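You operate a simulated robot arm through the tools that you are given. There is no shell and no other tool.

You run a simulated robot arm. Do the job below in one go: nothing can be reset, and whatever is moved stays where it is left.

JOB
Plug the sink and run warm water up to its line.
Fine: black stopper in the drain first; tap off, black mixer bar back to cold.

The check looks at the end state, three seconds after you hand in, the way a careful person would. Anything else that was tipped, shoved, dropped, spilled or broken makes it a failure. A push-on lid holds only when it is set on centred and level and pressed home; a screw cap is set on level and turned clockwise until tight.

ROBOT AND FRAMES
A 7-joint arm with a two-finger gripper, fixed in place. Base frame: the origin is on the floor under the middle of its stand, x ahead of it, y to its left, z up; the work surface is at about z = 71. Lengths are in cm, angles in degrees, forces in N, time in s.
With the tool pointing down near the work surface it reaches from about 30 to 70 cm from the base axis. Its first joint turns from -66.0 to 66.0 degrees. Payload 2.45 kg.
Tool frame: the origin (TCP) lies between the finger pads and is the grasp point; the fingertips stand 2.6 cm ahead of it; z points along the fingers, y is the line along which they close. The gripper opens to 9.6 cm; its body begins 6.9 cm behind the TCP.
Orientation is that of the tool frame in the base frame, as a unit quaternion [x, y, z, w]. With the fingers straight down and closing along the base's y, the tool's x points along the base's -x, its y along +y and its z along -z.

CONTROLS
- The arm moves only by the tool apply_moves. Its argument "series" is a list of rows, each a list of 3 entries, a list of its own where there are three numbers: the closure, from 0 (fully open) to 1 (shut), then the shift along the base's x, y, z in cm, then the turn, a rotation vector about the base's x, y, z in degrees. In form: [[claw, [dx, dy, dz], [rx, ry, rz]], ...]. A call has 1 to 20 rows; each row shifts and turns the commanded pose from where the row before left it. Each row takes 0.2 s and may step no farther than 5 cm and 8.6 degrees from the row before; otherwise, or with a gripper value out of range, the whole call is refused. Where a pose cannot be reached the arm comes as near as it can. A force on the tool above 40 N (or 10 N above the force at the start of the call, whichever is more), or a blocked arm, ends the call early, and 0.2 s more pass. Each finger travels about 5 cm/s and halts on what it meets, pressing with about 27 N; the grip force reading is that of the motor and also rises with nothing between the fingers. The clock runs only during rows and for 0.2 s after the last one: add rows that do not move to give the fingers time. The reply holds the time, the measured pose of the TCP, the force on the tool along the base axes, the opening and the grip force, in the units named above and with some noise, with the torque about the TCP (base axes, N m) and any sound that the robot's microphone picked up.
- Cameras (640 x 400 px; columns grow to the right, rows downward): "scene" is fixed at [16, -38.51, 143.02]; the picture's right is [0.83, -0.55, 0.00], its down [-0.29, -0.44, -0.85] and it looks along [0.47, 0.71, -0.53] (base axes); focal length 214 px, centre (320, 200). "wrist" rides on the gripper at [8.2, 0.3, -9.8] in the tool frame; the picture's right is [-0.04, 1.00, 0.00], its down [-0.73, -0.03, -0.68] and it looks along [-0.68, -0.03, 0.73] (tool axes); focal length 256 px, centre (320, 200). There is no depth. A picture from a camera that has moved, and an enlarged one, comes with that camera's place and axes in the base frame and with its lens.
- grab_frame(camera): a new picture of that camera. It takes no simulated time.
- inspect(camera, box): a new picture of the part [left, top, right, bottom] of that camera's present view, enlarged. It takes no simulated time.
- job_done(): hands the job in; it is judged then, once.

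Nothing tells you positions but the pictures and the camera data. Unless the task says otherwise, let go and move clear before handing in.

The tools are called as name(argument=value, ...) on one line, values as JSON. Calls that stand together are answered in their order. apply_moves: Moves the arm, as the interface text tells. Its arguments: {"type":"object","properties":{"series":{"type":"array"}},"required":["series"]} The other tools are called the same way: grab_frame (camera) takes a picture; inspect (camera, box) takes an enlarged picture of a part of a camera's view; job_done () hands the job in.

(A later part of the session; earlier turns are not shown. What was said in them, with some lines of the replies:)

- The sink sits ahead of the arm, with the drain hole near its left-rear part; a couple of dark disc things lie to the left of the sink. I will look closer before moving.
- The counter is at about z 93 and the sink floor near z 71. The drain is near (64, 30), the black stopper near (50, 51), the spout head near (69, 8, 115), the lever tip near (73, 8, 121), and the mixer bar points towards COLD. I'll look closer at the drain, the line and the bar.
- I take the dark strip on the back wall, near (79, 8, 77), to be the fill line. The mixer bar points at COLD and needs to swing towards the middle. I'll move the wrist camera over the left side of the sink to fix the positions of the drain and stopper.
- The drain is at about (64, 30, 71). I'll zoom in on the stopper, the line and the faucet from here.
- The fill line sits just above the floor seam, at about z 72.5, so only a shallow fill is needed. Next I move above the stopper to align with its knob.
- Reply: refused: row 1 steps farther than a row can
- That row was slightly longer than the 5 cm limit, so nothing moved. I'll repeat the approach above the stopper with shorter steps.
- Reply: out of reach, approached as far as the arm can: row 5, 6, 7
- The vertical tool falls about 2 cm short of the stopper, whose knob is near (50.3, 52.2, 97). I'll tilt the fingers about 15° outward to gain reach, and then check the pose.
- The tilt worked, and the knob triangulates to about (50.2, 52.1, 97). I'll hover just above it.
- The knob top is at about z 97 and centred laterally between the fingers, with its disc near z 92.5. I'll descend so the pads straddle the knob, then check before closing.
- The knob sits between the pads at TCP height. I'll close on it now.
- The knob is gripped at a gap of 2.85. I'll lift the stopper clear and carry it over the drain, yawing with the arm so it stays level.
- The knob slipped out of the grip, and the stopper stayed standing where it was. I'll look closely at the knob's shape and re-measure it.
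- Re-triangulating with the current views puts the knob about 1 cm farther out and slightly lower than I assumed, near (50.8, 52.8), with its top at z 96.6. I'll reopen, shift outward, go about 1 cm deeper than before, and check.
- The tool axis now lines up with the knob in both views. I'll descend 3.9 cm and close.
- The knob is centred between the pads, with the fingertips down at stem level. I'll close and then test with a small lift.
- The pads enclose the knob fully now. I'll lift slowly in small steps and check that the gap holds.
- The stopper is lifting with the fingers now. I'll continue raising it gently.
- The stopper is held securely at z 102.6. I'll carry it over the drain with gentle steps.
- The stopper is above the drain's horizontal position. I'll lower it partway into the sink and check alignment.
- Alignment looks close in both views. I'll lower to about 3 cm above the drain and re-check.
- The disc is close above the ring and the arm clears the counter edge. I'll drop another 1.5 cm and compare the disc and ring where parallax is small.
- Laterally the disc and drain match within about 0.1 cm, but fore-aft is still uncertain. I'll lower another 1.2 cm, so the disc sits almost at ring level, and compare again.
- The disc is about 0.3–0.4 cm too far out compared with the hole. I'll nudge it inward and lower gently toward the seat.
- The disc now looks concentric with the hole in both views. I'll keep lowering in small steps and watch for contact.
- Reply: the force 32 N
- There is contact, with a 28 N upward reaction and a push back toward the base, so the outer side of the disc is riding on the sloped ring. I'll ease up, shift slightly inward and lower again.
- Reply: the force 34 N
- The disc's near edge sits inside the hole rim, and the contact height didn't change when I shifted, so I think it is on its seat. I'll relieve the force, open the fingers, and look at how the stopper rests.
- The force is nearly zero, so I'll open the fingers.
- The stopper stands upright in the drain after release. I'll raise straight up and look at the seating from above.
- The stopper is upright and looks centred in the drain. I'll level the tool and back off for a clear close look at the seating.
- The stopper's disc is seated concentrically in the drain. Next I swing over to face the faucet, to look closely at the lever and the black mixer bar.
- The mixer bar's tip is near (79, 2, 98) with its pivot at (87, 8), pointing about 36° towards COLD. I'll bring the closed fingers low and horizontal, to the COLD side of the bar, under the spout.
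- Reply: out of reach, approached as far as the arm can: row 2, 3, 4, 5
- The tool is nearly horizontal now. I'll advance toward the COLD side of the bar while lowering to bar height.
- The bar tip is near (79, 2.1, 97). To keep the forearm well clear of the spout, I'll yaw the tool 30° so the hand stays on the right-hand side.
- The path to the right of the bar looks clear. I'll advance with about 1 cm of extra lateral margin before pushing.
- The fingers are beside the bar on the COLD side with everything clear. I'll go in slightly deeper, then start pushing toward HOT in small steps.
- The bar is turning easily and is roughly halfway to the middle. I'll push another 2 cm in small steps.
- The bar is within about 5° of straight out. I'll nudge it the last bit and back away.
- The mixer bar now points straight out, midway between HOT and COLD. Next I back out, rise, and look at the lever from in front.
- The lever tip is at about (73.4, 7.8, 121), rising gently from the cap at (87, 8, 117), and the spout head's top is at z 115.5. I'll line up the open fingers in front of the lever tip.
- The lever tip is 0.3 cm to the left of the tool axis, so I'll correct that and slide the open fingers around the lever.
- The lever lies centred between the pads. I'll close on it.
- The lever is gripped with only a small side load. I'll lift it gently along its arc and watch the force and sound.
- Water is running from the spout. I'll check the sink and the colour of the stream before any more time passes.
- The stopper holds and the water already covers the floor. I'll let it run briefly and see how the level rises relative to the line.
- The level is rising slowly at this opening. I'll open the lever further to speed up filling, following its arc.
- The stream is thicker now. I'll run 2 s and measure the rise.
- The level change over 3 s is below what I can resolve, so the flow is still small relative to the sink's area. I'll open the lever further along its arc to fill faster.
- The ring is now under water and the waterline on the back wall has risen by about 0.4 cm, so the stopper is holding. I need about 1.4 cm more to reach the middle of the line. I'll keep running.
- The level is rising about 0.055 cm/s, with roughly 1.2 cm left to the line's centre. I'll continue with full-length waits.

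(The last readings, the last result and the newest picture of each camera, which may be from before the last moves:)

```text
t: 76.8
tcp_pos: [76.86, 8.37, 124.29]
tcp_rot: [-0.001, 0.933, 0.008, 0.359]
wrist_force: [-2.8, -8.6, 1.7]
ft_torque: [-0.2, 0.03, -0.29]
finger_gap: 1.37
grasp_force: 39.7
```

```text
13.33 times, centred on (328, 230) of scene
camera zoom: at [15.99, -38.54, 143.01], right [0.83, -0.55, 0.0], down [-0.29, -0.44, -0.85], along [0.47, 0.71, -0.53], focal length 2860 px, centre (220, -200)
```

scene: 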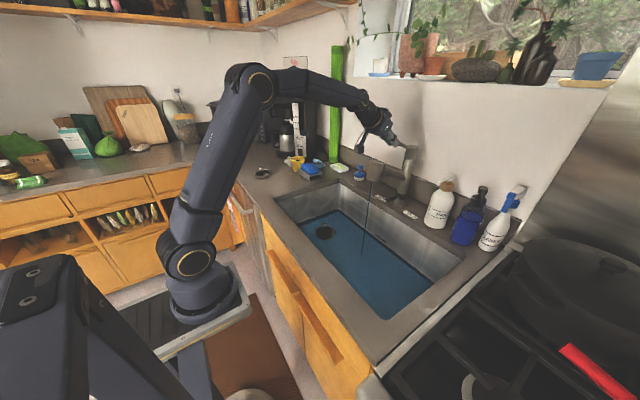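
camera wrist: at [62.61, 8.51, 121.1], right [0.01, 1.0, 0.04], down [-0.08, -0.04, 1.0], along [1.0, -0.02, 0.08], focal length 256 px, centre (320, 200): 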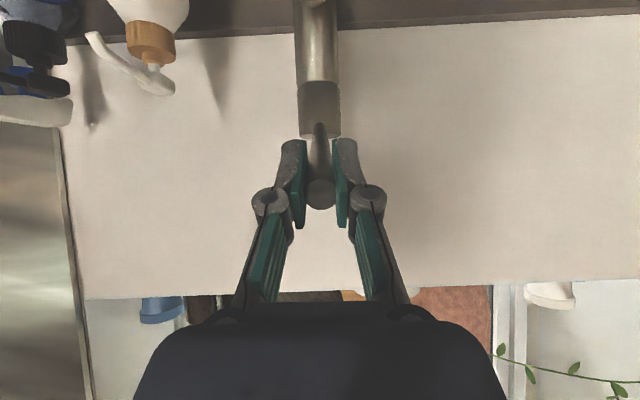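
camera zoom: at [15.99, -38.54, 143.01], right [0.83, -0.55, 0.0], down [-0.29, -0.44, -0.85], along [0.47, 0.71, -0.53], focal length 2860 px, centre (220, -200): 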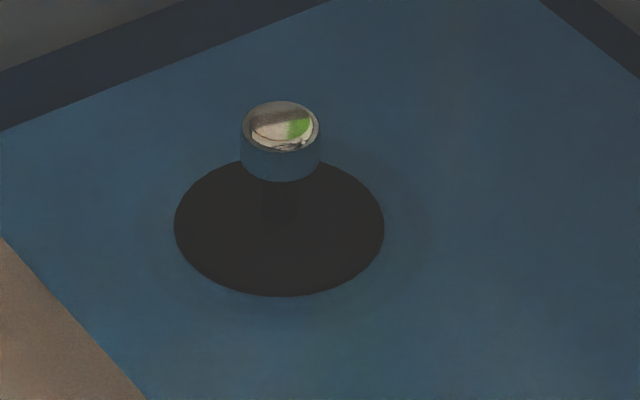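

The level is still climbing steadily, with about 0.9 cm left to the line's centre. I'll continue.

apply_moves(series=[[1, [0, 0, 0], [0, 0, 0]], [1, [0, 0, 0], [0, 0, 0]], [1, [0, 0, 0], [0, 0, 0]], [1, [0, 0, 0], [0, 0, 0]], [1, [0, 0, 0], [0, 0, 0]], [1, [0, 0, 0], [0, 0, 0]], [1, [0, 0, 0], [0, 0, 0]], [1, [0, 0, 0], [0, 0, 0]], [1, [0, 0, 0], [0, 0, 0]], [1, [0, 0, 0], [0, 0, 0]], [1, [0, 0, 0], [0, 0, 0]], [1, [0, 0, 0], [0, 0, 0]], [1, [0, 0, 0], [0, 0, 0]], [1, [0, 0, 0], [0, 0, 0]], [1, [0, 0, 0], [0, 0, 0]], [1, [0, 0, 0], [0, 0, 0]], [1, [0, 0, 0], [0, 0, 0]], [1, [0, 0, 0], [0, 0, 0]], [1, [0, 0, 0], [0, 0, 0]], [1, [0, 0, 0], [0, 0, 0]]])

apply_moves(series=[[1, [0, 0, 0], [0, 0, 0]], [1, [0, 0, 0], [0, 0, 0]], [1, [0, 0, 0], [0, 0, 0]], [1, [0, 0, 0], [0, 0, 0]], [1, [0, 0, 0], [0, 0, 0]], [1, [0, 0, 0], [0, 0, 0]], [1, [0, 0, 0], [0, 0, 0]], [1, [0, 0, 0], [0, 0, 0]], [1, [0, 0, 0], [0, 0, 0]], [1, [0, 0, 0], [0, 0, 0]], [1, [0, 0, 0], [0, 0, 0]], [1, [0, 0, 0], [0, 0, 0]], [1, [0, 0, 0], [0, 0, 0]], [1, [0, 0, 0], [0, 0, 0]], [1, [0, 0, 0], [0, 0, 0]]])

inspect(camera="scene", box=[370, 220, 400, 240])

inspect(camera="scene", box=[310, 190, 450, 290])

```text
t: 81.0
tcp_pos: [76.91, 8.35, 124.19]
tcp_rot: [0.0, 0.933, 0.009, 0.359]
wrist_force: [-1.4, -8.7, -0.2]
ft_torque: [-0.19, 0.09, -0.3]
finger_gap: 1.37
grasp_force: 39.8
```

```text
t: 84.2
tcp_pos: [76.89, 8.25, 124.24]
tcp_rot: [0.0, 0.933, 0.008, 0.359]
wrist_force: [-1.5, -8.0, 0.0]
ft_torque: [-0.22, 0.0, -0.24]
finger_gap: 1.38
grasp_force: 40.8
```

```text
16.00 times, centred on (385, 230) of scene
camera zoom: at [15.99, -38.54, 143.01], right [0.83, -0.55, 0.0], down [-0.29, -0.44, -0.85], along [0.47, 0.71, -0.53], focal length 3432 px, centre (-720, -280)
```

zoom: 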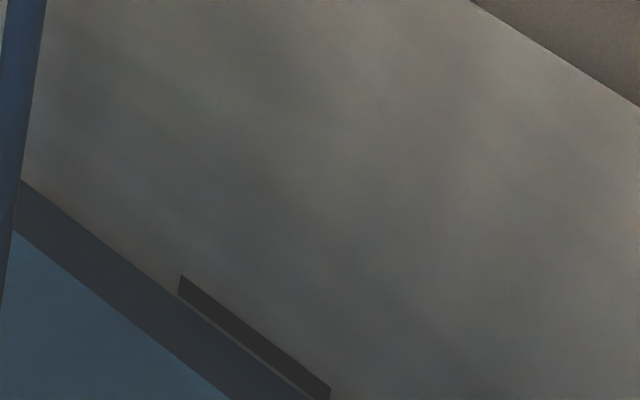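

```text
4.00 times, centred on (380, 240) of scene
camera zoom: at [15.99, -38.54, 143.01], right [0.83, -0.55, 0.0], down [-0.29, -0.44, -0.85], along [0.47, 0.71, -0.53], focal length 858 px, centre (80, 40)
```

zoom: 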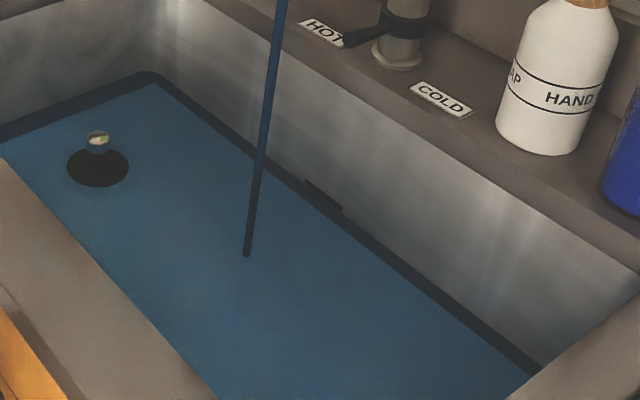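

The waterline is about 0.6 cm below the line's centre. I'll run another 8 s and check again.

apply_moves(series=[[1, [0, 0, 0], [0, 0, 0]], [1, [0, 0, 0], [0, 0, 0]], [1, [0, 0, 0], [0, 0, 0]], [1, [0, 0, 0], [0, 0, 0]], [1, [0, 0, 0], [0, 0, 0]], [1, [0, 0, 0], [0, 0, 0]], [1, [0, 0, 0], [0, 0, 0]], [1, [0, 0, 0], [0, 0, 0]], [1, [0, 0, 0], [0, 0, 0]], [1, [0, 0, 0], [0, 0, 0]], [1, [0, 0, 0], [0, 0, 0]], [1, [0, 0, 0], [0, 0, 0]], [1, [0, 0, 0], [0, 0, 0]], [1, [0, 0, 0], [0, 0, 0]], [1, [0, 0, 0], [0, 0, 0]], [1, [0, 0, 0], [0, 0, 0]], [1, [0, 0, 0], [0, 0, 0]], [1, [0, 0, 0], [0, 0, 0]], [1, [0, 0, 0], [0, 0, 0]], [1, [0, 0, 0], [0, 0, 0]]])

apply_moves(series=[[1, [0, 0, 0], [0, 0, 0]], [1, [0, 0, 0], [0, 0, 0]], [1, [0, 0, 0], [0, 0, 0]], [1, [0, 0, 0], [0, 0, 0]], [1, [0, 0, 0], [0, 0, 0]], [1, [0, 0, 0], [0, 0, 0]], [1, [0, 0, 0], [0, 0, 0]], [1, [0, 0, 0], [0, 0, 0]], [1, [0, 0, 0], [0, 0, 0]], [1, [0, 0, 0], [0, 0, 0]], [1, [0, 0, 0], [0, 0, 0]], [1, [0, 0, 0], [0, 0, 0]], [1, [0, 0, 0], [0, 0, 0]], [1, [0, 0, 0], [0, 0, 0]], [1, [0, 0, 0], [0, 0, 0]], [1, [0, 0, 0], [0, 0, 0]], [1, [0, 0, 0], [0, 0, 0]], [1, [0, 0, 0], [0, 0, 0]]])

inspect(camera="scene", box=[370, 220, 400, 240])

inspect(camera="scene", box=[375, 222, 395, 238])

```text
t: 88.4
tcp_pos: [76.86, 8.35, 124.21]
tcp_rot: [-0.001, 0.934, 0.009, 0.358]
wrist_force: [-0.8, -8.4, 0.4]
ft_torque: [-0.19, -0.04, -0.27]
finger_gap: 1.35
grasp_force: 40.3
```

```text
t: 92.2
tcp_pos: [76.85, 8.16, 124.25]
tcp_rot: [0.0, 0.934, 0.009, 0.358]
wrist_force: [-0.6, -8.5, -0.7]
ft_torque: [-0.22, 0.02, -0.32]
finger_gap: 1.38
grasp_force: 40.3
```

```text
16.00 times, centred on (385, 230) of scene
camera zoom: at [15.99, -38.54, 143.01], right [0.83, -0.55, 0.0], down [-0.29, -0.44, -0.85], along [0.47, 0.71, -0.53], focal length 3432 px, centre (-720, -280)
```

zoom: 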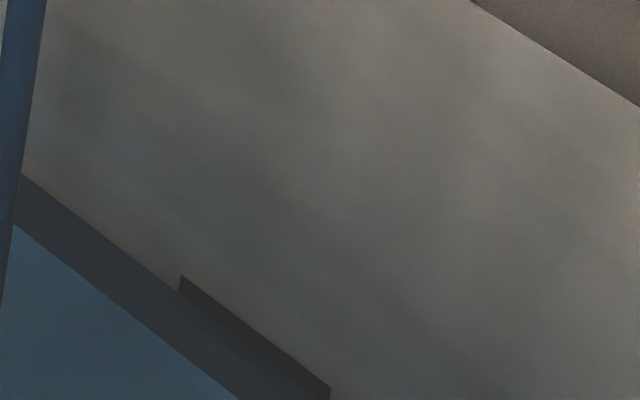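

```text
16.00 times, centred on (385, 230) of scene
camera zoom: at [15.99, -38.54, 143.01], right [0.83, -0.55, 0.0], down [-0.29, -0.44, -0.85], along [0.47, 0.71, -0.53], focal length 3432 px, centre (-720, -280)
```

zoom: 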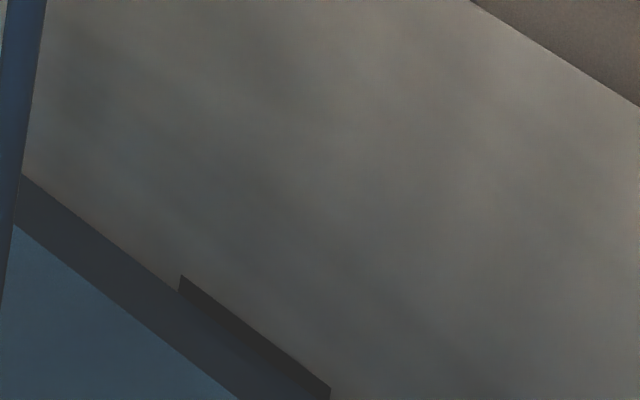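

The waterline has reached the lower edge of the line. I'll run about 4 s more and then start closing so it settles at the middle.

apply_moves(series=[[1, [0, 0, 0], [0, 0, 0]], [1, [0, 0, 0], [0, 0, 0]], [1, [0, 0, 0], [0, 0, 0]], [1, [0, 0, 0], [0, 0, 0]], [1, [0, 0, 0], [0, 0, 0]], [1, [0, 0, 0], [0, 0, 0]], [1, [0, 0, 0], [0, 0, 0]], [1, [0, 0, 0], [0, 0, 0]], [1, [0, 0, 0], [0, 0, 0]], [1, [0, 0, 0], [0, 0, 0]], [1, [0, 0, 0], [0, 0, 0]], [1, [0, 0, 0], [0, 0, 0]], [1, [0, 0, 0], [0, 0, 0]], [1, [0, 0, 0], [0, 0, 0]], [1, [0, 0, 0], [0, 0, 0]], [1, [0, 0, 0], [0, 0, 0]], [1, [0, 0, 0], [0, 0, 0]], [1, [0, 0, 0], [0, 0, 0]], [1, [0, 0, 0], [0, 0, 0]], [1, [0, 0, 0], [0, 0, 0]]])

inspect(camera="scene", box=[370, 220, 400, 240])

inspect(camera="scene", box=[380, 225, 400, 240])

```text
t: 96.4
tcp_pos: [76.79, 8.28, 124.27]
tcp_rot: [-0.001, 0.934, 0.009, 0.358]
wrist_force: [-0.1, -9.5, 0.0]
ft_torque: [-0.19, 0.04, -0.29]
finger_gap: 1.35
grasp_force: 40.2
```

```text
16.00 times, centred on (385, 230) of scene
camera zoom: at [16.0, -38.54, 143.01], right [0.83, -0.55, 0.0], down [-0.29, -0.44, -0.85], along [0.47, 0.71, -0.53], focal length 3432 px, centre (-720, -280)
```

zoom: 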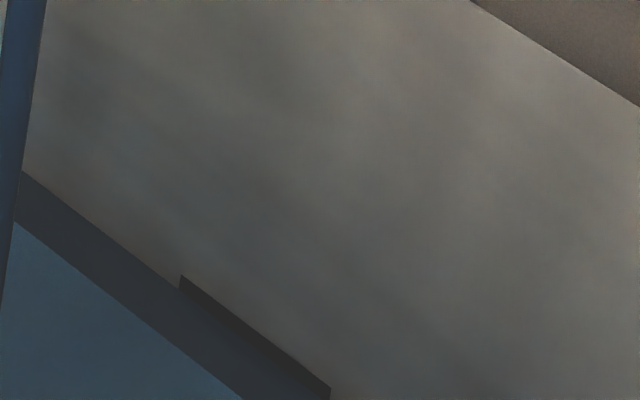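

```text
16.00 times, centred on (390, 232) of scene
camera zoom: at [16.0, -38.54, 143.01], right [0.83, -0.55, 0.0], down [-0.29, -0.44, -0.85], along [0.47, 0.71, -0.53], focal length 3432 px, centre (-800, -320)
```

zoom: 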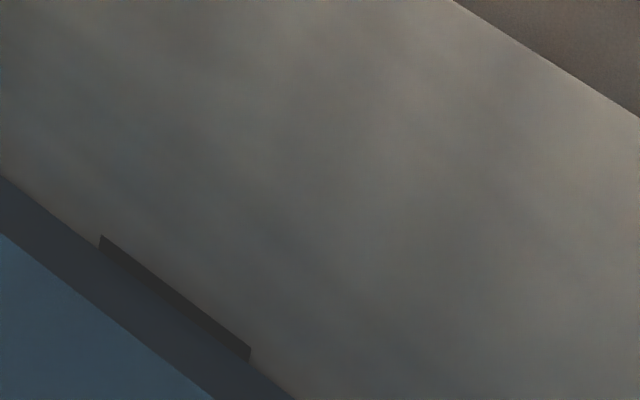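

Water now covers the lower third of the line. I'll begin closing: a short wait, then bring the lever back down its arc to stop the flow.

apply_moves(series=[[1, [0, 0, 0], [0, 0, 0]], [1, [0, 0, 0], [0, 0, 0]], [1, [0, 0, 0], [0, 0, 0]], [1, [0, 0, 0], [0, 0, 0]], [1, [-0.2, 0, -0.29], [0, -1.2, 0]], [1, [-0.2, 0, -0.29], [0, -1.2, 0]], [1, [-0.2, 0, -0.29], [0, -1.2, 0]], [1, [-0.2, 0, -0.29], [0, -1.2, 0]], [1, [-0.2, 0, -0.29], [0, -1.2, 0]], [1, [-0.12, 0, -0.3], [0, -1, 0]], [1, [-0.12, 0, -0.3], [0, -1, 0]], [1, [-0.12, 0, -0.3], [0, -1, 0]], [1, [-0.12, 0, -0.3], [0, -1, 0]], [1, [-0.09, 0, -0.3], [0, 0, 0]], [1, [-0.09, 0, -0.3], [0, 0, 0]], [1, [-0.08, 0, -0.3], [0, 0, 0]], [1, [-0.08, 0, -0.3], [0, 0, 0]], [1, [0, 0, 0], [0, 0, 0]]])

inspect(camera="scene", box=[330, 115, 430, 215])

inspect(camera="scene", box=[380, 225, 400, 240])

```text
t: 100.2
tcp_pos: [75.06, 8.29, 120.44]
tcp_rot: [-0.001, 0.898, 0.008, 0.439]
wrist_force: [-4.9, -9.5, 10.8]
ft_torque: [-0.11, -1.26, -0.36]
finger_gap: 1.37
grasp_force: 40.0
```

```text
4.00 times, centred on (380, 165) of scene
camera zoom: at [15.95, -38.54, 143.01], right [0.83, -0.55, 0.0], down [-0.29, -0.44, -0.85], along [0.47, 0.71, -0.53], focal length 858 px, centre (80, 340)
```

zoom: 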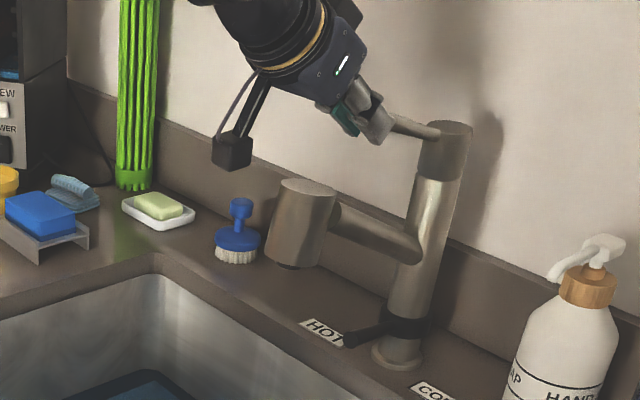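

```text
16.00 times, centred on (390, 232) of scene
camera zoom: at [15.95, -38.54, 143.01], right [0.83, -0.55, 0.0], down [-0.29, -0.44, -0.85], along [0.47, 0.71, -0.53], focal length 3432 px, centre (-800, -320)
```

zoom: 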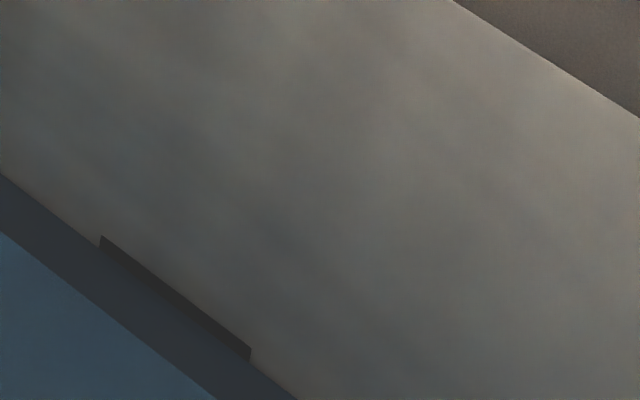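

The flow has stopped and the waterline sits at about the middle of the line. I'll press the lever down a touch more to make sure it's at its closed stop.

apply_moves(series=[[1, [-0.03, 0, -0.15], [0, 0, 0]], [1, [-0.02, 0, -0.15], [0, 0, 0]], [1, [0, 0, 0], [0, 0, 0]]])

inspect(camera="scene", box=[360, 150, 420, 200])

```text
t: 101.0
tcp_pos: [75.01, 8.23, 120.33]
tcp_rot: [-0.001, 0.898, 0.009, 0.44]
wrist_force: [-6.6, -9.5, 20.1]
ft_torque: [-0.11, -1.0, -0.35]
finger_gap: 1.37
grasp_force: 39.8
```

```text
8.00 times, centred on (390, 175) of scene
camera zoom: at [15.92, -38.55, 143.01], right [0.83, -0.55, 0.0], down [-0.29, -0.44, -0.85], along [0.47, 0.71, -0.53], focal length 1716 px, centre (-240, 400)
```

zoom: 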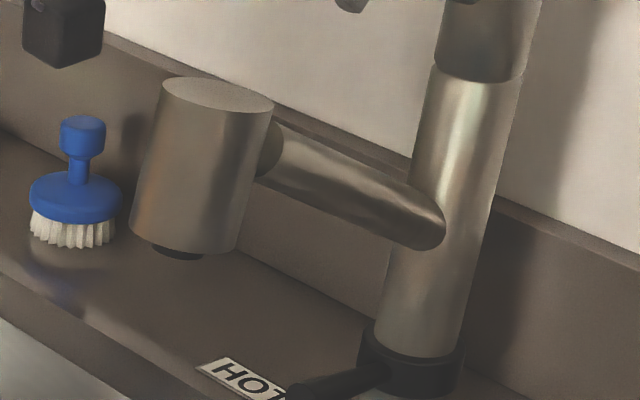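

It's at the stop: the force rose with no further motion. I'll relax, open the fingers and retract along the approach line.

apply_moves(series=[[1, [0.03, 0, 0.25], [0, 0, 0]], [1, [0, 0, 0], [0, 0, 0]], [0.2, [0, 0, 0], [0, 0, 0]], [0.2, [0, 0, 0], [0, 0, 0]], [0.2, [0, 0, 0], [0, 0, 0]], [0.2, [0, 0, 0], [0, 0, 0]], [0.2, [0, 0, 0], [0, 0, 0]]])

grab_frame(camera="wrist")

inspect(camera="scene", box=[330, 115, 430, 215])

```text
t: 102.6
tcp_pos: [75.12, 8.26, 120.41]
tcp_rot: [-0.001, 0.899, 0.008, 0.439]
wrist_force: [1.1, 0.2, -0.5]
ft_torque: [-0.01, 0.02, 0.02]
finger_gap: 7.7
grasp_force: 0.0
```

```text
taken
camera wrist: at [62.3, 8.58, 119.93], right [0.01, 1.0, 0.05], down [-0.08, -0.04, 1.0], along [1.0, -0.02, 0.08], focal length 256 px, centre (320, 200)
```

wrist: 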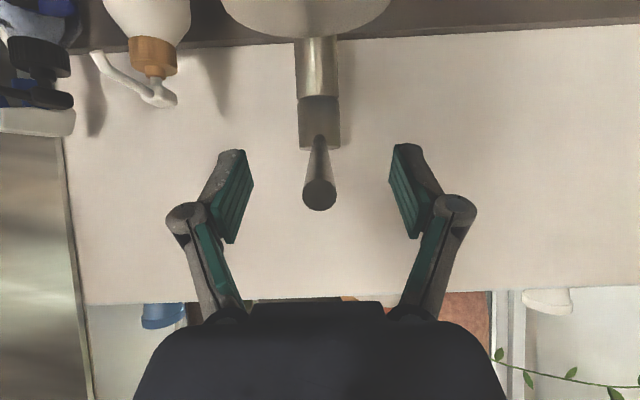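

```text
4.00 times, centred on (380, 165) of scene
camera zoom: at [16.0, -38.51, 143.02], right [0.83, -0.55, 0.0], down [-0.29, -0.44, -0.85], along [0.47, 0.71, -0.53], focal length 858 px, centre (80, 340)
```

zoom: 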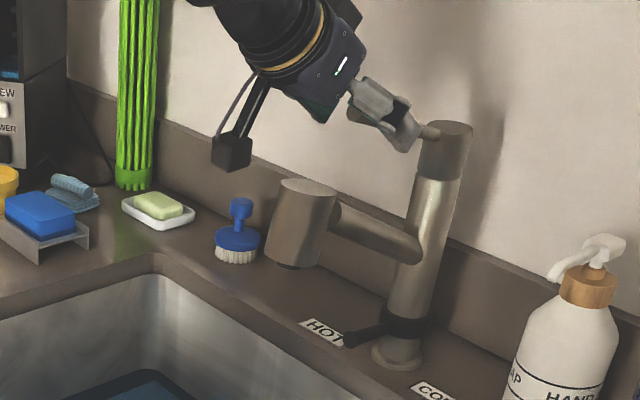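

The lever is back where it started and the tap is off. Next is returning the mixer bar to COLD, pushing from its HOT side; first I retract and swing down in front of the sink.

apply_moves(series=[[0.2, [-2.4, 0, 1.8], [0, 0, 0]], [0.2, [-2.8, 0, 2.0], [0, 0, 0]], [0.2, [-3.0, 0, 2.0], [0, 0, 0]], [0.6, [-2.8, 1.6, -1], [0, 0, 0]], [1, [-2.8, 1.6, -1], [0, 0, 0]], [1, [-2.6, 1.6, -1], [0, 0, 0]], [1, [0.2, 0.2, -4.3], [0, -7.6, 0]], [1, [0.2, 0.2, -4.3], [0, -7.6, 0]], [1, [0.3, 0.2, -4.3], [0, -7.6, 0]], [1, [0.3, 0.2, -4.3], [0, -7.6, 0]], [1, [0.3, 0.2, -4.3], [0, -7.6, 0]], [1, [0, 0, 0], [0, 0, 0]]])

grab_frame(camera="wrist")

grab_frame(camera="scene")

```text
t: 105.2
tcp_pos: [60.0, 14.15, 101.67]
tcp_rot: [-0.004, 0.706, 0.009, 0.708]
wrist_force: [0.2, -0.5, -0.7]
ft_torque: [-0.01, 0.03, 0.01]
finger_gap: 0.02
grasp_force: 27.0
```

```text
taken
camera wrist: at [50.13, 14.43, 93.39], right [-0.02, 1.0, 0.05], down [-0.68, -0.05, 0.73], along [0.73, -0.02, 0.68], focal length 256 px, centre (320, 200)
```

wrist: 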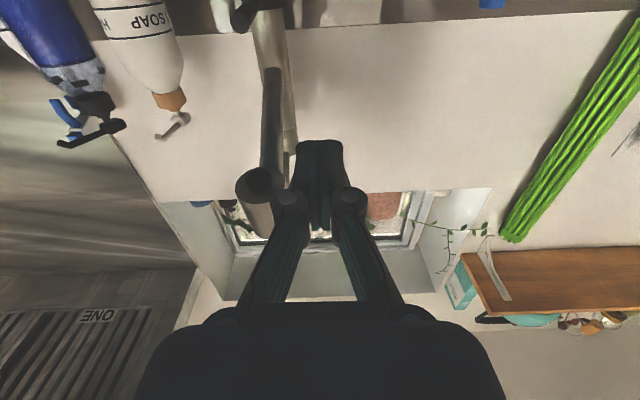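

```text
taken
```

scene: 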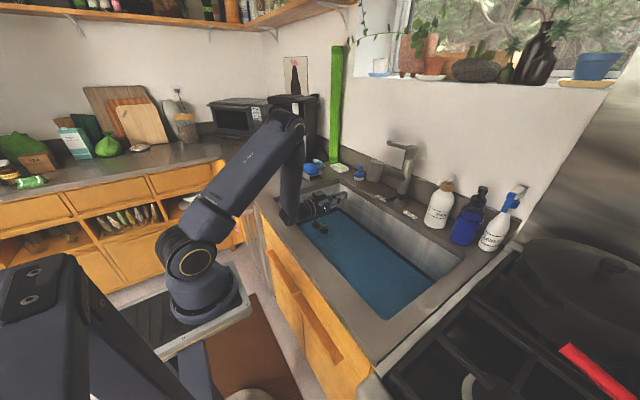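

The pose is clear. I'll yaw 15° toward the right and advance on the HOT side of the bar.

apply_moves(series=[[1, [1.5, 0, -1.1], [0, 0, -7.5]], [1, [1.5, 0, -1.1], [0, 0, -7.5]], [1, [4, -0.1, -0.8], [0, 0, 0]], [1, [4, -0.1, -0.8], [0, 0, 0]], [1, [0, 0, 0], [0, 0, 0]], [1, [0, 0, 0], [0, 0, 0]]])

grab_frame(camera="wrist")

grab_frame(camera="scene")

```text
t: 106.6
tcp_pos: [71.07, 13.93, 97.76]
tcp_rot: [0.087, 0.702, -0.085, 0.702]
wrist_force: [-0.2, 1.1, 0.4]
ft_torque: [0.01, 0.01, -0.01]
finger_gap: 0.01
grasp_force: 27.2
```

```text
taken
camera wrist: at [61.58, 16.68, 89.57], right [0.24, 0.97, 0.04], down [-0.67, 0.13, 0.73], along [0.7, -0.21, 0.68], focal length 256 px, centre (320, 200)
```

wrist: 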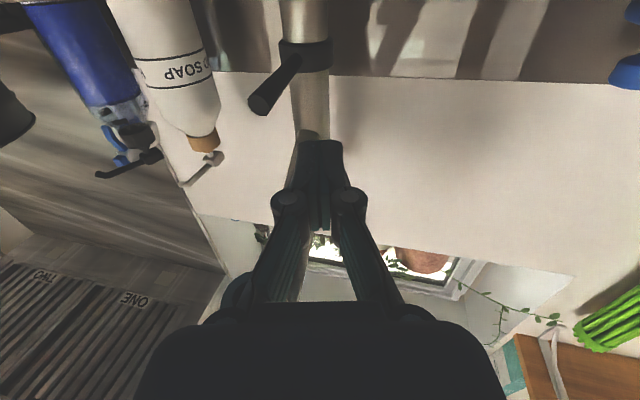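

```text
taken
```

scene: 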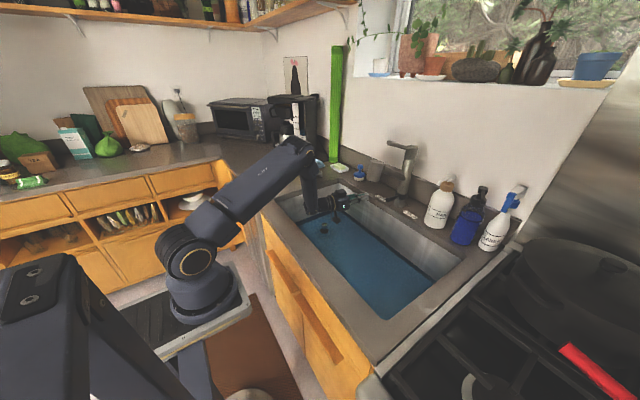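

apply_moves(series=[[1, [2.8, -0.1, -0.25], [0, 0, 0]], [1, [2.8, -0.1, -0.25], [0, 0, 0]], [1, [2.8, -0.1, -0.2], [0, 0, 0]], [1, [0, 0, 0], [0, 0, 0]], [1, [0, 0, 0], [0, 0, 0]]])

grab_frame(camera="wrist")

inspect(camera="scene", box=[330, 140, 450, 230])

```text
t: 107.8
tcp_pos: [79.37, 13.49, 97.05]
tcp_rot: [0.088, 0.701, -0.085, 0.702]
wrist_force: [0.3, 0.8, 0.3]
ft_torque: [0.01, -0.02, 0.0]
finger_gap: 0.01
grasp_force: 27.3
```

```text
taken
camera wrist: at [69.93, 16.37, 88.8], right [0.24, 0.97, 0.04], down [-0.67, 0.13, 0.73], along [0.7, -0.21, 0.68], focal length 256 px, centre (320, 200)
```

wrist: 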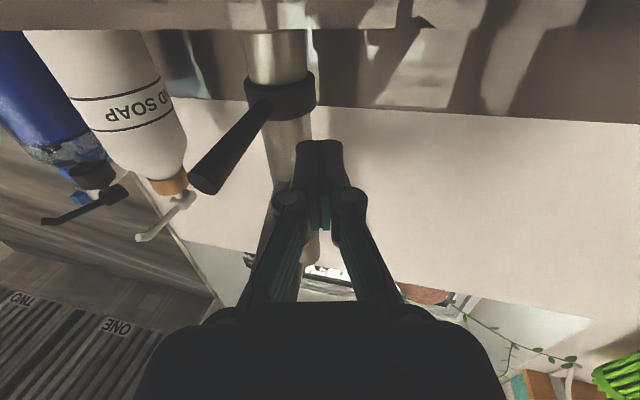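

```text
4.44 times, centred on (390, 185) of scene
camera zoom: at [16.0, -38.51, 143.02], right [0.83, -0.55, 0.0], down [-0.29, -0.44, -0.85], along [0.47, 0.71, -0.53], focal length 953 px, centre (9, 267)
```

zoom: 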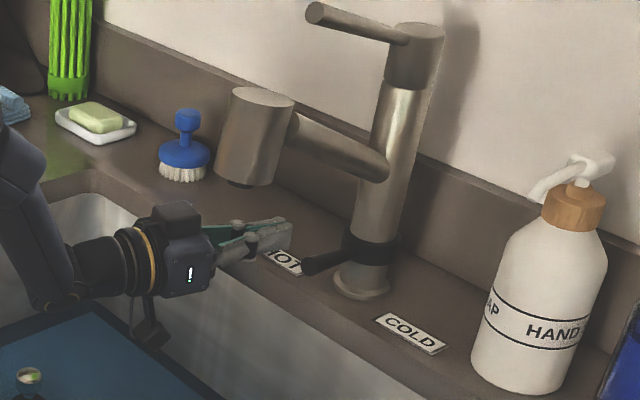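

The fingers are on the HOT side of the bar and clear of everything. I'll push toward COLD in small steps.

apply_moves(series=[[1, [0, -0.7, 0], [0, 0, 0]], [1, [0, -0.7, 0], [0, 0, 0]], [1, [0, -0.6, 0], [0, 0, 0]], [1, [0, -0.6, 0], [0, 0, 0]], [1, [0, -0.6, 0], [0, 0, 0]], [1, [0, -0.6, 0], [0, 0, 0]], [1, [0, 0, 0], [0, 0, 0]]])

grab_frame(camera="wrist")

inspect(camera="scene", box=[370, 170, 450, 230])

```text
t: 109.4
tcp_pos: [79.46, 9.9, 97.13]
tcp_rot: [0.089, 0.701, -0.085, 0.702]
wrist_force: [-1.0, -0.3, 0.7]
ft_torque: [0.0, -0.01, 0.03]
finger_gap: 0.0
grasp_force: 27.2
```

```text
taken
camera wrist: at [69.95, 12.6, 88.94], right [0.24, 0.97, 0.04], down [-0.67, 0.13, 0.73], along [0.7, -0.21, 0.68], focal length 256 px, centre (320, 200)
```

wrist: 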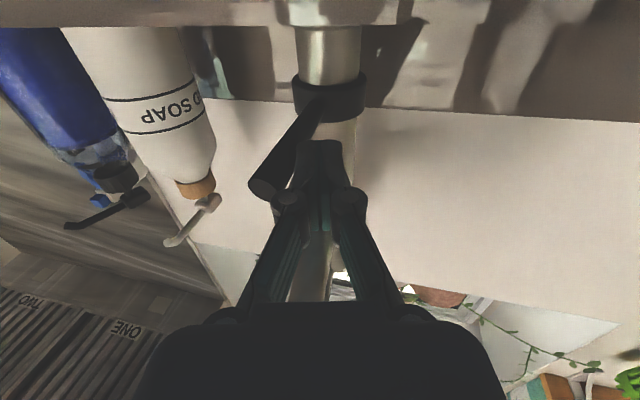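

```text
6.67 times, centred on (410, 200) of scene
camera zoom: at [16.0, -38.5, 143.02], right [0.83, -0.55, 0.0], down [-0.29, -0.44, -0.85], along [0.47, 0.71, -0.53], focal length 1430 px, centre (-280, 200)
```

zoom: 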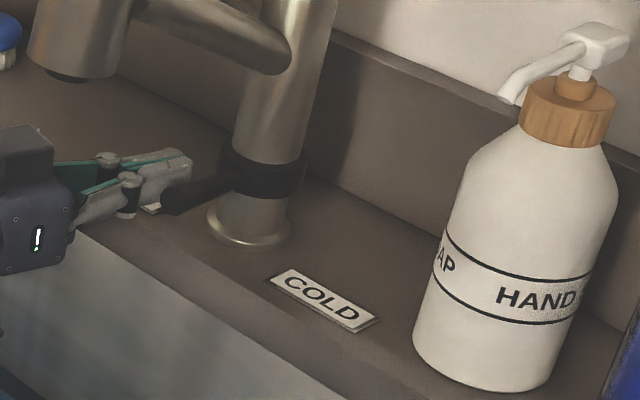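

apply_moves(series=[[1, [0, -0.6, 0], [0, 0, 0]], [1, [0, -0.6, 0], [0, 0, 0]], [1, [0, -0.6, 0], [0, 0, 0]], [1, [0, -0.6, 0], [0, 0, 0]], [1, [0, 0, 0], [0, 0, 0]]])

grab_frame(camera="wrist")

inspect(camera="scene", box=[370, 170, 450, 230])

```text
t: 110.6
tcp_pos: [79.42, 7.4, 97.15]
tcp_rot: [0.088, 0.702, -0.086, 0.702]
wrist_force: [-0.5, 0.8, -0.2]
ft_torque: [0.0, 0.0, 0.02]
finger_gap: 0.01
grasp_force: 27.3
```

```text
taken
camera wrist: at [69.95, 10.17, 88.93], right [0.24, 0.97, 0.04], down [-0.67, 0.13, 0.73], along [0.7, -0.21, 0.68], focal length 256 px, centre (320, 200)
```

wrist: 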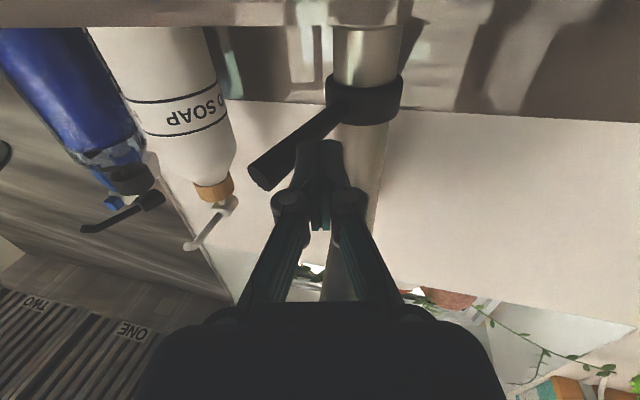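

```text
6.67 times, centred on (410, 200) of scene
camera zoom: at [16.0, -38.51, 143.02], right [0.83, -0.55, 0.0], down [-0.29, -0.44, -0.85], along [0.47, 0.71, -0.53], focal length 1430 px, centre (-280, 200)
```

zoom: 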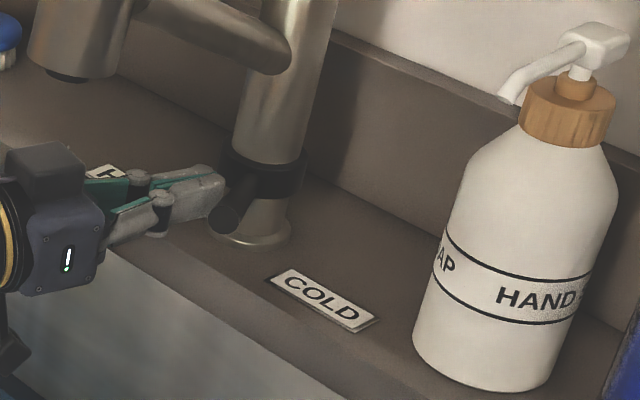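

The bar is about two thirds of the way back. I'll continue gently.

apply_moves(series=[[1, [0, -0.5, 0], [0, 0, 0]], [1, [0, -0.5, 0], [0, 0, 0]], [1, [0, -0.4, 0], [0, 0, 0]], [1, [0, 0, 0], [0, 0, 0]]])

inspect(camera="scene", box=[370, 170, 450, 230])

inspect(camera="scene", box=[375, 180, 425, 220])

```text
t: 111.6
tcp_pos: [79.4, 5.88, 97.25]
tcp_rot: [0.089, 0.701, -0.085, 0.702]
wrist_force: [-0.2, 0.0, 0.2]
ft_torque: [-0.01, -0.01, 0.01]
finger_gap: 0.01
grasp_force: 26.6
```

```text
6.67 times, centred on (410, 200) of scene
camera zoom: at [16.0, -38.51, 143.02], right [0.83, -0.55, 0.0], down [-0.29, -0.44, -0.85], along [0.47, 0.71, -0.53], focal length 1430 px, centre (-280, 200)
```

zoom: 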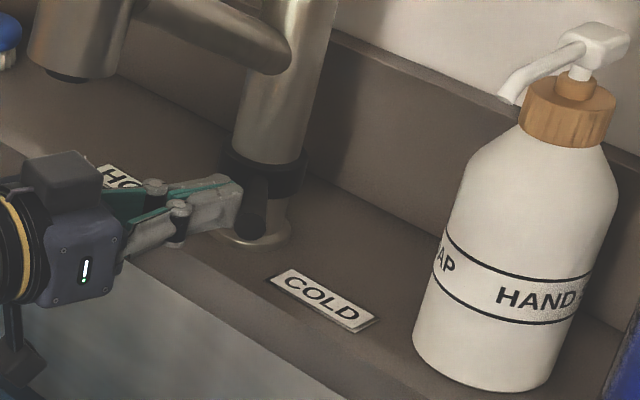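

```text
10.00 times, centred on (400, 200) of scene
camera zoom: at [16.0, -38.51, 143.02], right [0.83, -0.55, 0.0], down [-0.29, -0.44, -0.85], along [0.47, 0.71, -0.53], focal length 2145 px, centre (-480, 200)
```

zoom: 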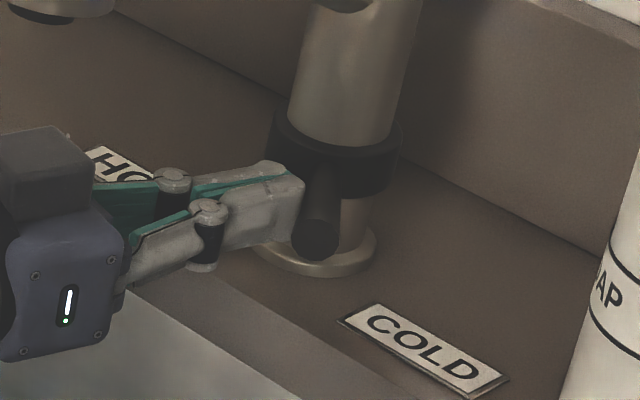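

The bar is a few degrees short of its original COLD position. I'll push the last bit.

apply_moves(series=[[1, [0, -0.3, 0], [0, 0, 0]], [1, [0, -0.2, 0], [0, 0, 0]], [1, [0, 0, 0], [0, 0, 0]]])

inspect(camera="scene", box=[375, 180, 425, 220])

```text
t: 112.4
tcp_pos: [79.42, 5.48, 97.03]
tcp_rot: [0.089, 0.701, -0.085, 0.702]
wrist_force: [-0.7, -0.7, 0.0]
ft_torque: [-0.02, -0.02, 0.0]
finger_gap: 0.0
grasp_force: 27.1
```

```text
10.00 times, centred on (400, 200) of scene
camera zoom: at [16.0, -38.51, 143.02], right [0.83, -0.55, 0.0], down [-0.29, -0.44, -0.85], along [0.47, 0.71, -0.53], focal length 2145 px, centre (-480, 200)
```

zoom: 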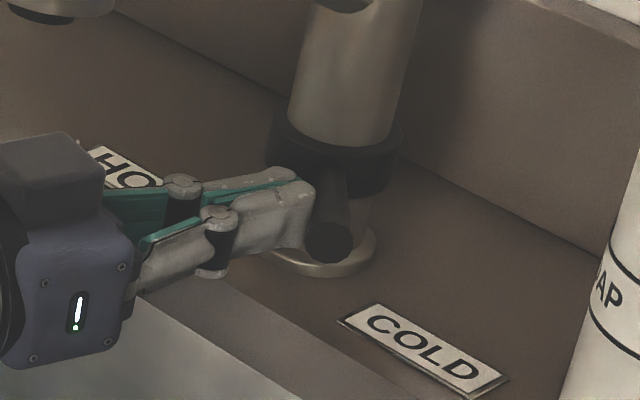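

The bar matches its original COLD position. I'll give one tiny extra push to confirm the end stop, then back away.

apply_moves(series=[[1, [0, -0.15, 0], [0, 0, 0]], [1, [0, 0, 0], [0, 0, 0]]])

inspect(camera="scene", box=[375, 180, 425, 220])

```text
t: 113.0
tcp_pos: [79.24, 5.28, 97.21]
tcp_rot: [0.089, 0.701, -0.085, 0.702]
wrist_force: [0.3, 1.5, 0.5]
ft_torque: [0.0, 0.01, 0.02]
finger_gap: 0.0
grasp_force: 27.1
```

```text
10.00 times, centred on (400, 200) of scene
camera zoom: at [16.0, -38.51, 143.02], right [0.83, -0.55, 0.0], down [-0.29, -0.44, -0.85], along [0.47, 0.71, -0.53], focal length 2145 px, centre (-480, 200)
```

zoom: 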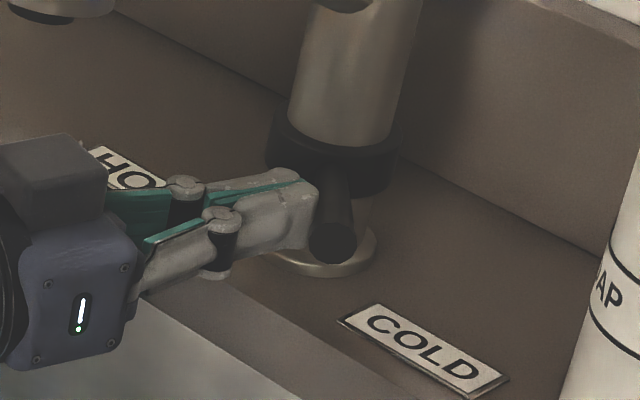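

No stop felt yet. I'll try one more small push to see whether the cold stop is just beyond.

apply_moves(series=[[1, [0, -0.2, 0], [0, 0, 0]], [1, [0, 0, 0], [0, 0, 0]], [1, [0, 0, 0], [0, 0, 0]]])

inspect(camera="scene", box=[375, 180, 425, 220])

```text
t: 113.8
tcp_pos: [79.46, 5.25, 97.21]
tcp_rot: [0.087, 0.701, -0.085, 0.702]
wrist_force: [0.4, 1.3, 0.3]
ft_torque: [0.04, 0.0, -0.03]
finger_gap: 0.0
grasp_force: 27.6
```

```text
10.00 times, centred on (400, 200) of scene
camera zoom: at [16.0, -38.51, 143.02], right [0.83, -0.55, 0.0], down [-0.29, -0.44, -0.85], along [0.47, 0.71, -0.53], focal length 2145 px, centre (-480, 200)
```

zoom: 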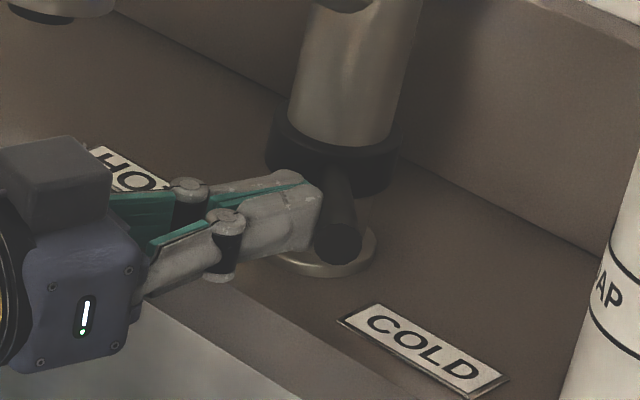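

The bar is now slightly past its original COLD position, which is good enough. I'll back away and go clear.

apply_moves(series=[[1, [-0.3, 0.8, 0], [0, 0, 0]], [1, [-2.5, 1.2, 0], [0, 0, 0]], [1, [-4, 0.8, 0], [0, 0, 0]], [1, [-4, 0.5, 0.2], [0, 0, 0]], [1, [-4, 0.5, 0.5], [0, 0, 0]], [1, [-2, 0.5, 2], [0, 0, 0]], [1, [-1.0, 0.3, 3], [0, 7.6, 0]], [1, [-1.0, 0, 4], [0, 7.6, 0]], [1, [-1.0, 0, 4], [0, 7.6, 0]], [1, [-1.0, 0, 4], [0, 7.6, 0]], [1, [-1.0, 0, 4], [0, 7.6, 0]], [1, [-1.0, 0, 4], [0, 7.6, 0]], [1, [0, 0, 0], [0, 0, 0]]])

grab_frame(camera="scene")

grab_frame(camera="wrist")

inspect(camera="scene", box=[340, 120, 440, 220])

inspect(camera="scene", box=[380, 225, 400, 240])

inspect(camera="scene", box=[310, 215, 345, 245])

```text
t: 116.6
tcp_pos: [56.56, 9.88, 123.06]
tcp_rot: [0.047, 0.919, -0.111, 0.376]
wrist_force: [0.2, 0.3, 0.2]
ft_torque: [-0.01, -0.02, 0.03]
finger_gap: 0.01
grasp_force: 27.1
```

```text
taken
```

scene: 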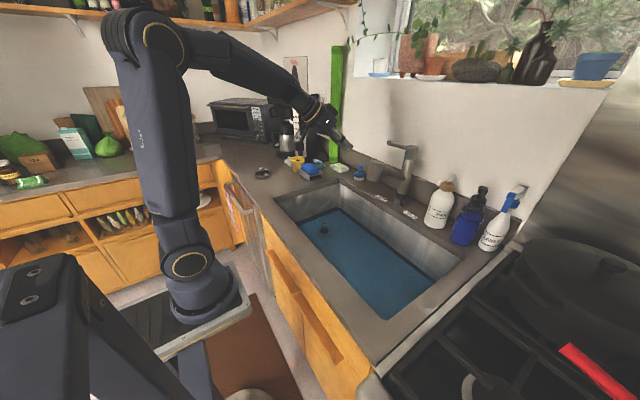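

```text
taken
camera wrist: at [44.1, 12.6, 124.0], right [0.2, 0.97, -0.14], down [0.06, 0.13, 0.99], along [0.98, -0.21, -0.03], focal length 256 px, centre (320, 200)
```

wrist: 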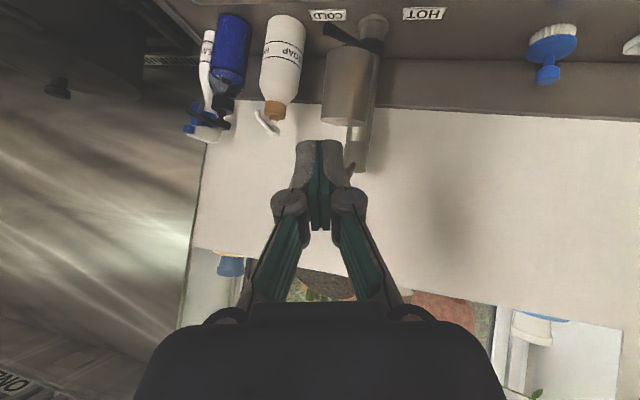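

```text
4.00 times, centred on (390, 170) of scene
camera zoom: at [16.0, -38.5, 143.02], right [0.83, -0.55, 0.0], down [-0.29, -0.44, -0.85], along [0.47, 0.71, -0.53], focal length 858 px, centre (40, 320)
```

zoom: 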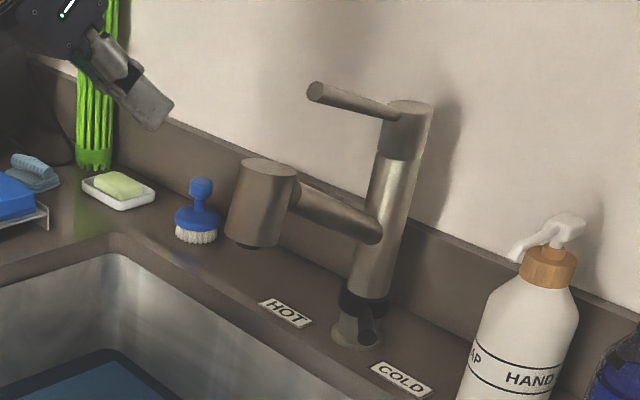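

```text
16.00 times, centred on (390, 232) of scene
camera zoom: at [16.0, -38.5, 143.02], right [0.83, -0.55, 0.0], down [-0.29, -0.44, -0.85], along [0.47, 0.71, -0.53], focal length 3432 px, centre (-800, -320)
```

zoom: 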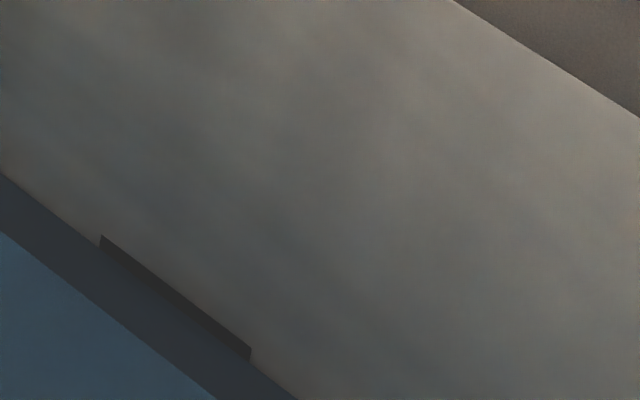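

```text
13.33 times, centred on (328, 230) of scene
camera zoom: at [16.0, -38.5, 143.02], right [0.83, -0.55, 0.0], down [-0.29, -0.44, -0.85], along [0.47, 0.71, -0.53], focal length 2860 px, centre (220, -200)
```

zoom: 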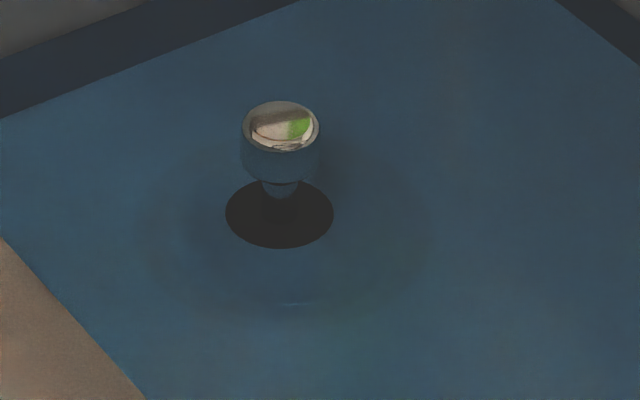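

Everything looks right: the waterline is steady at the middle of the line, the stopper is seated, the lever is down with no stream, and the bar is toward COLD. I'll take a last close look at the faucet and surroundings before handing in.

inspect(camera="wrist", box=[290, 0, 450, 100])

inspect(camera="scene", box=[240, 130, 540, 330])

```text
4.00 times, centred on (370, 50) of wrist
camera zoom: at [44.1, 12.6, 124.0], right [0.2, 0.97, -0.14], down [0.06, 0.13, 0.99], along [0.98, -0.21, -0.03], focal length 1024 px, centre (120, 800)
```

zoom: 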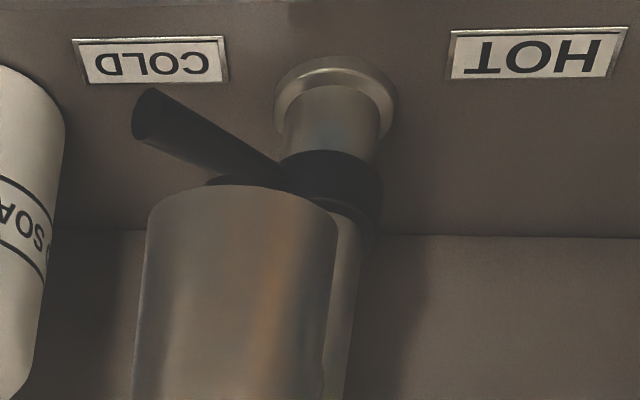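

```text
2.00 times, centred on (390, 230) of scene
camera zoom: at [16.0, -38.5, 143.02], right [0.83, -0.55, 0.0], down [-0.29, -0.44, -0.85], along [0.47, 0.71, -0.53], focal length 429 px, centre (180, 140)
```

zoom: 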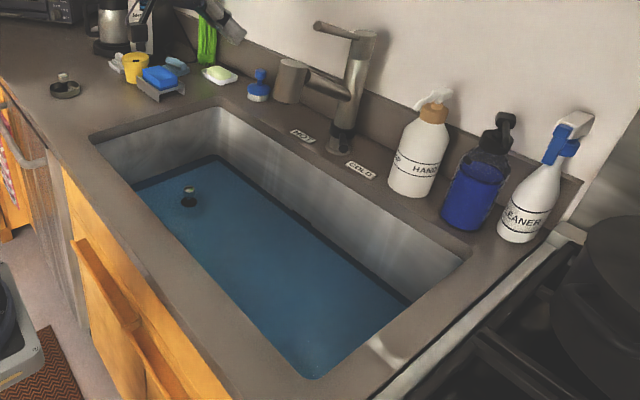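

The stopper is in the drain, the water sits steady at its line, the tap is off, and the mixer bar is back at COLD. Nothing else has moved and the arm is clear, so I'm handing in.

job_done()

```text
The job is handed in.
```

The sink is plugged and filled to its line, with the tap off and the mixer bar back at COLD, and I've handed the job in. I don't have the check's result.

- **Stopper:** the black stopper is seated in the drain. The first grip slipped off its knob without moving it; the second held. The water level held steady for about 16 s after I shut the tap.
- **Water:** the waterline sits at about the middle of the line on the back wall. I ran it with the mixer bar midway between HOT and COLD. I had no way to measure the temperature, so "warm" rests on that bar position.
- **Tap:** the lever is back at its closed stop, and there is no stream from the spout.
- **Mixer bar:** it points to COLD, about 3° past where it started. I felt no end stop there.

In the last pictures nothing else looked moved or spilled, and the arm was clear with the gripper empty.
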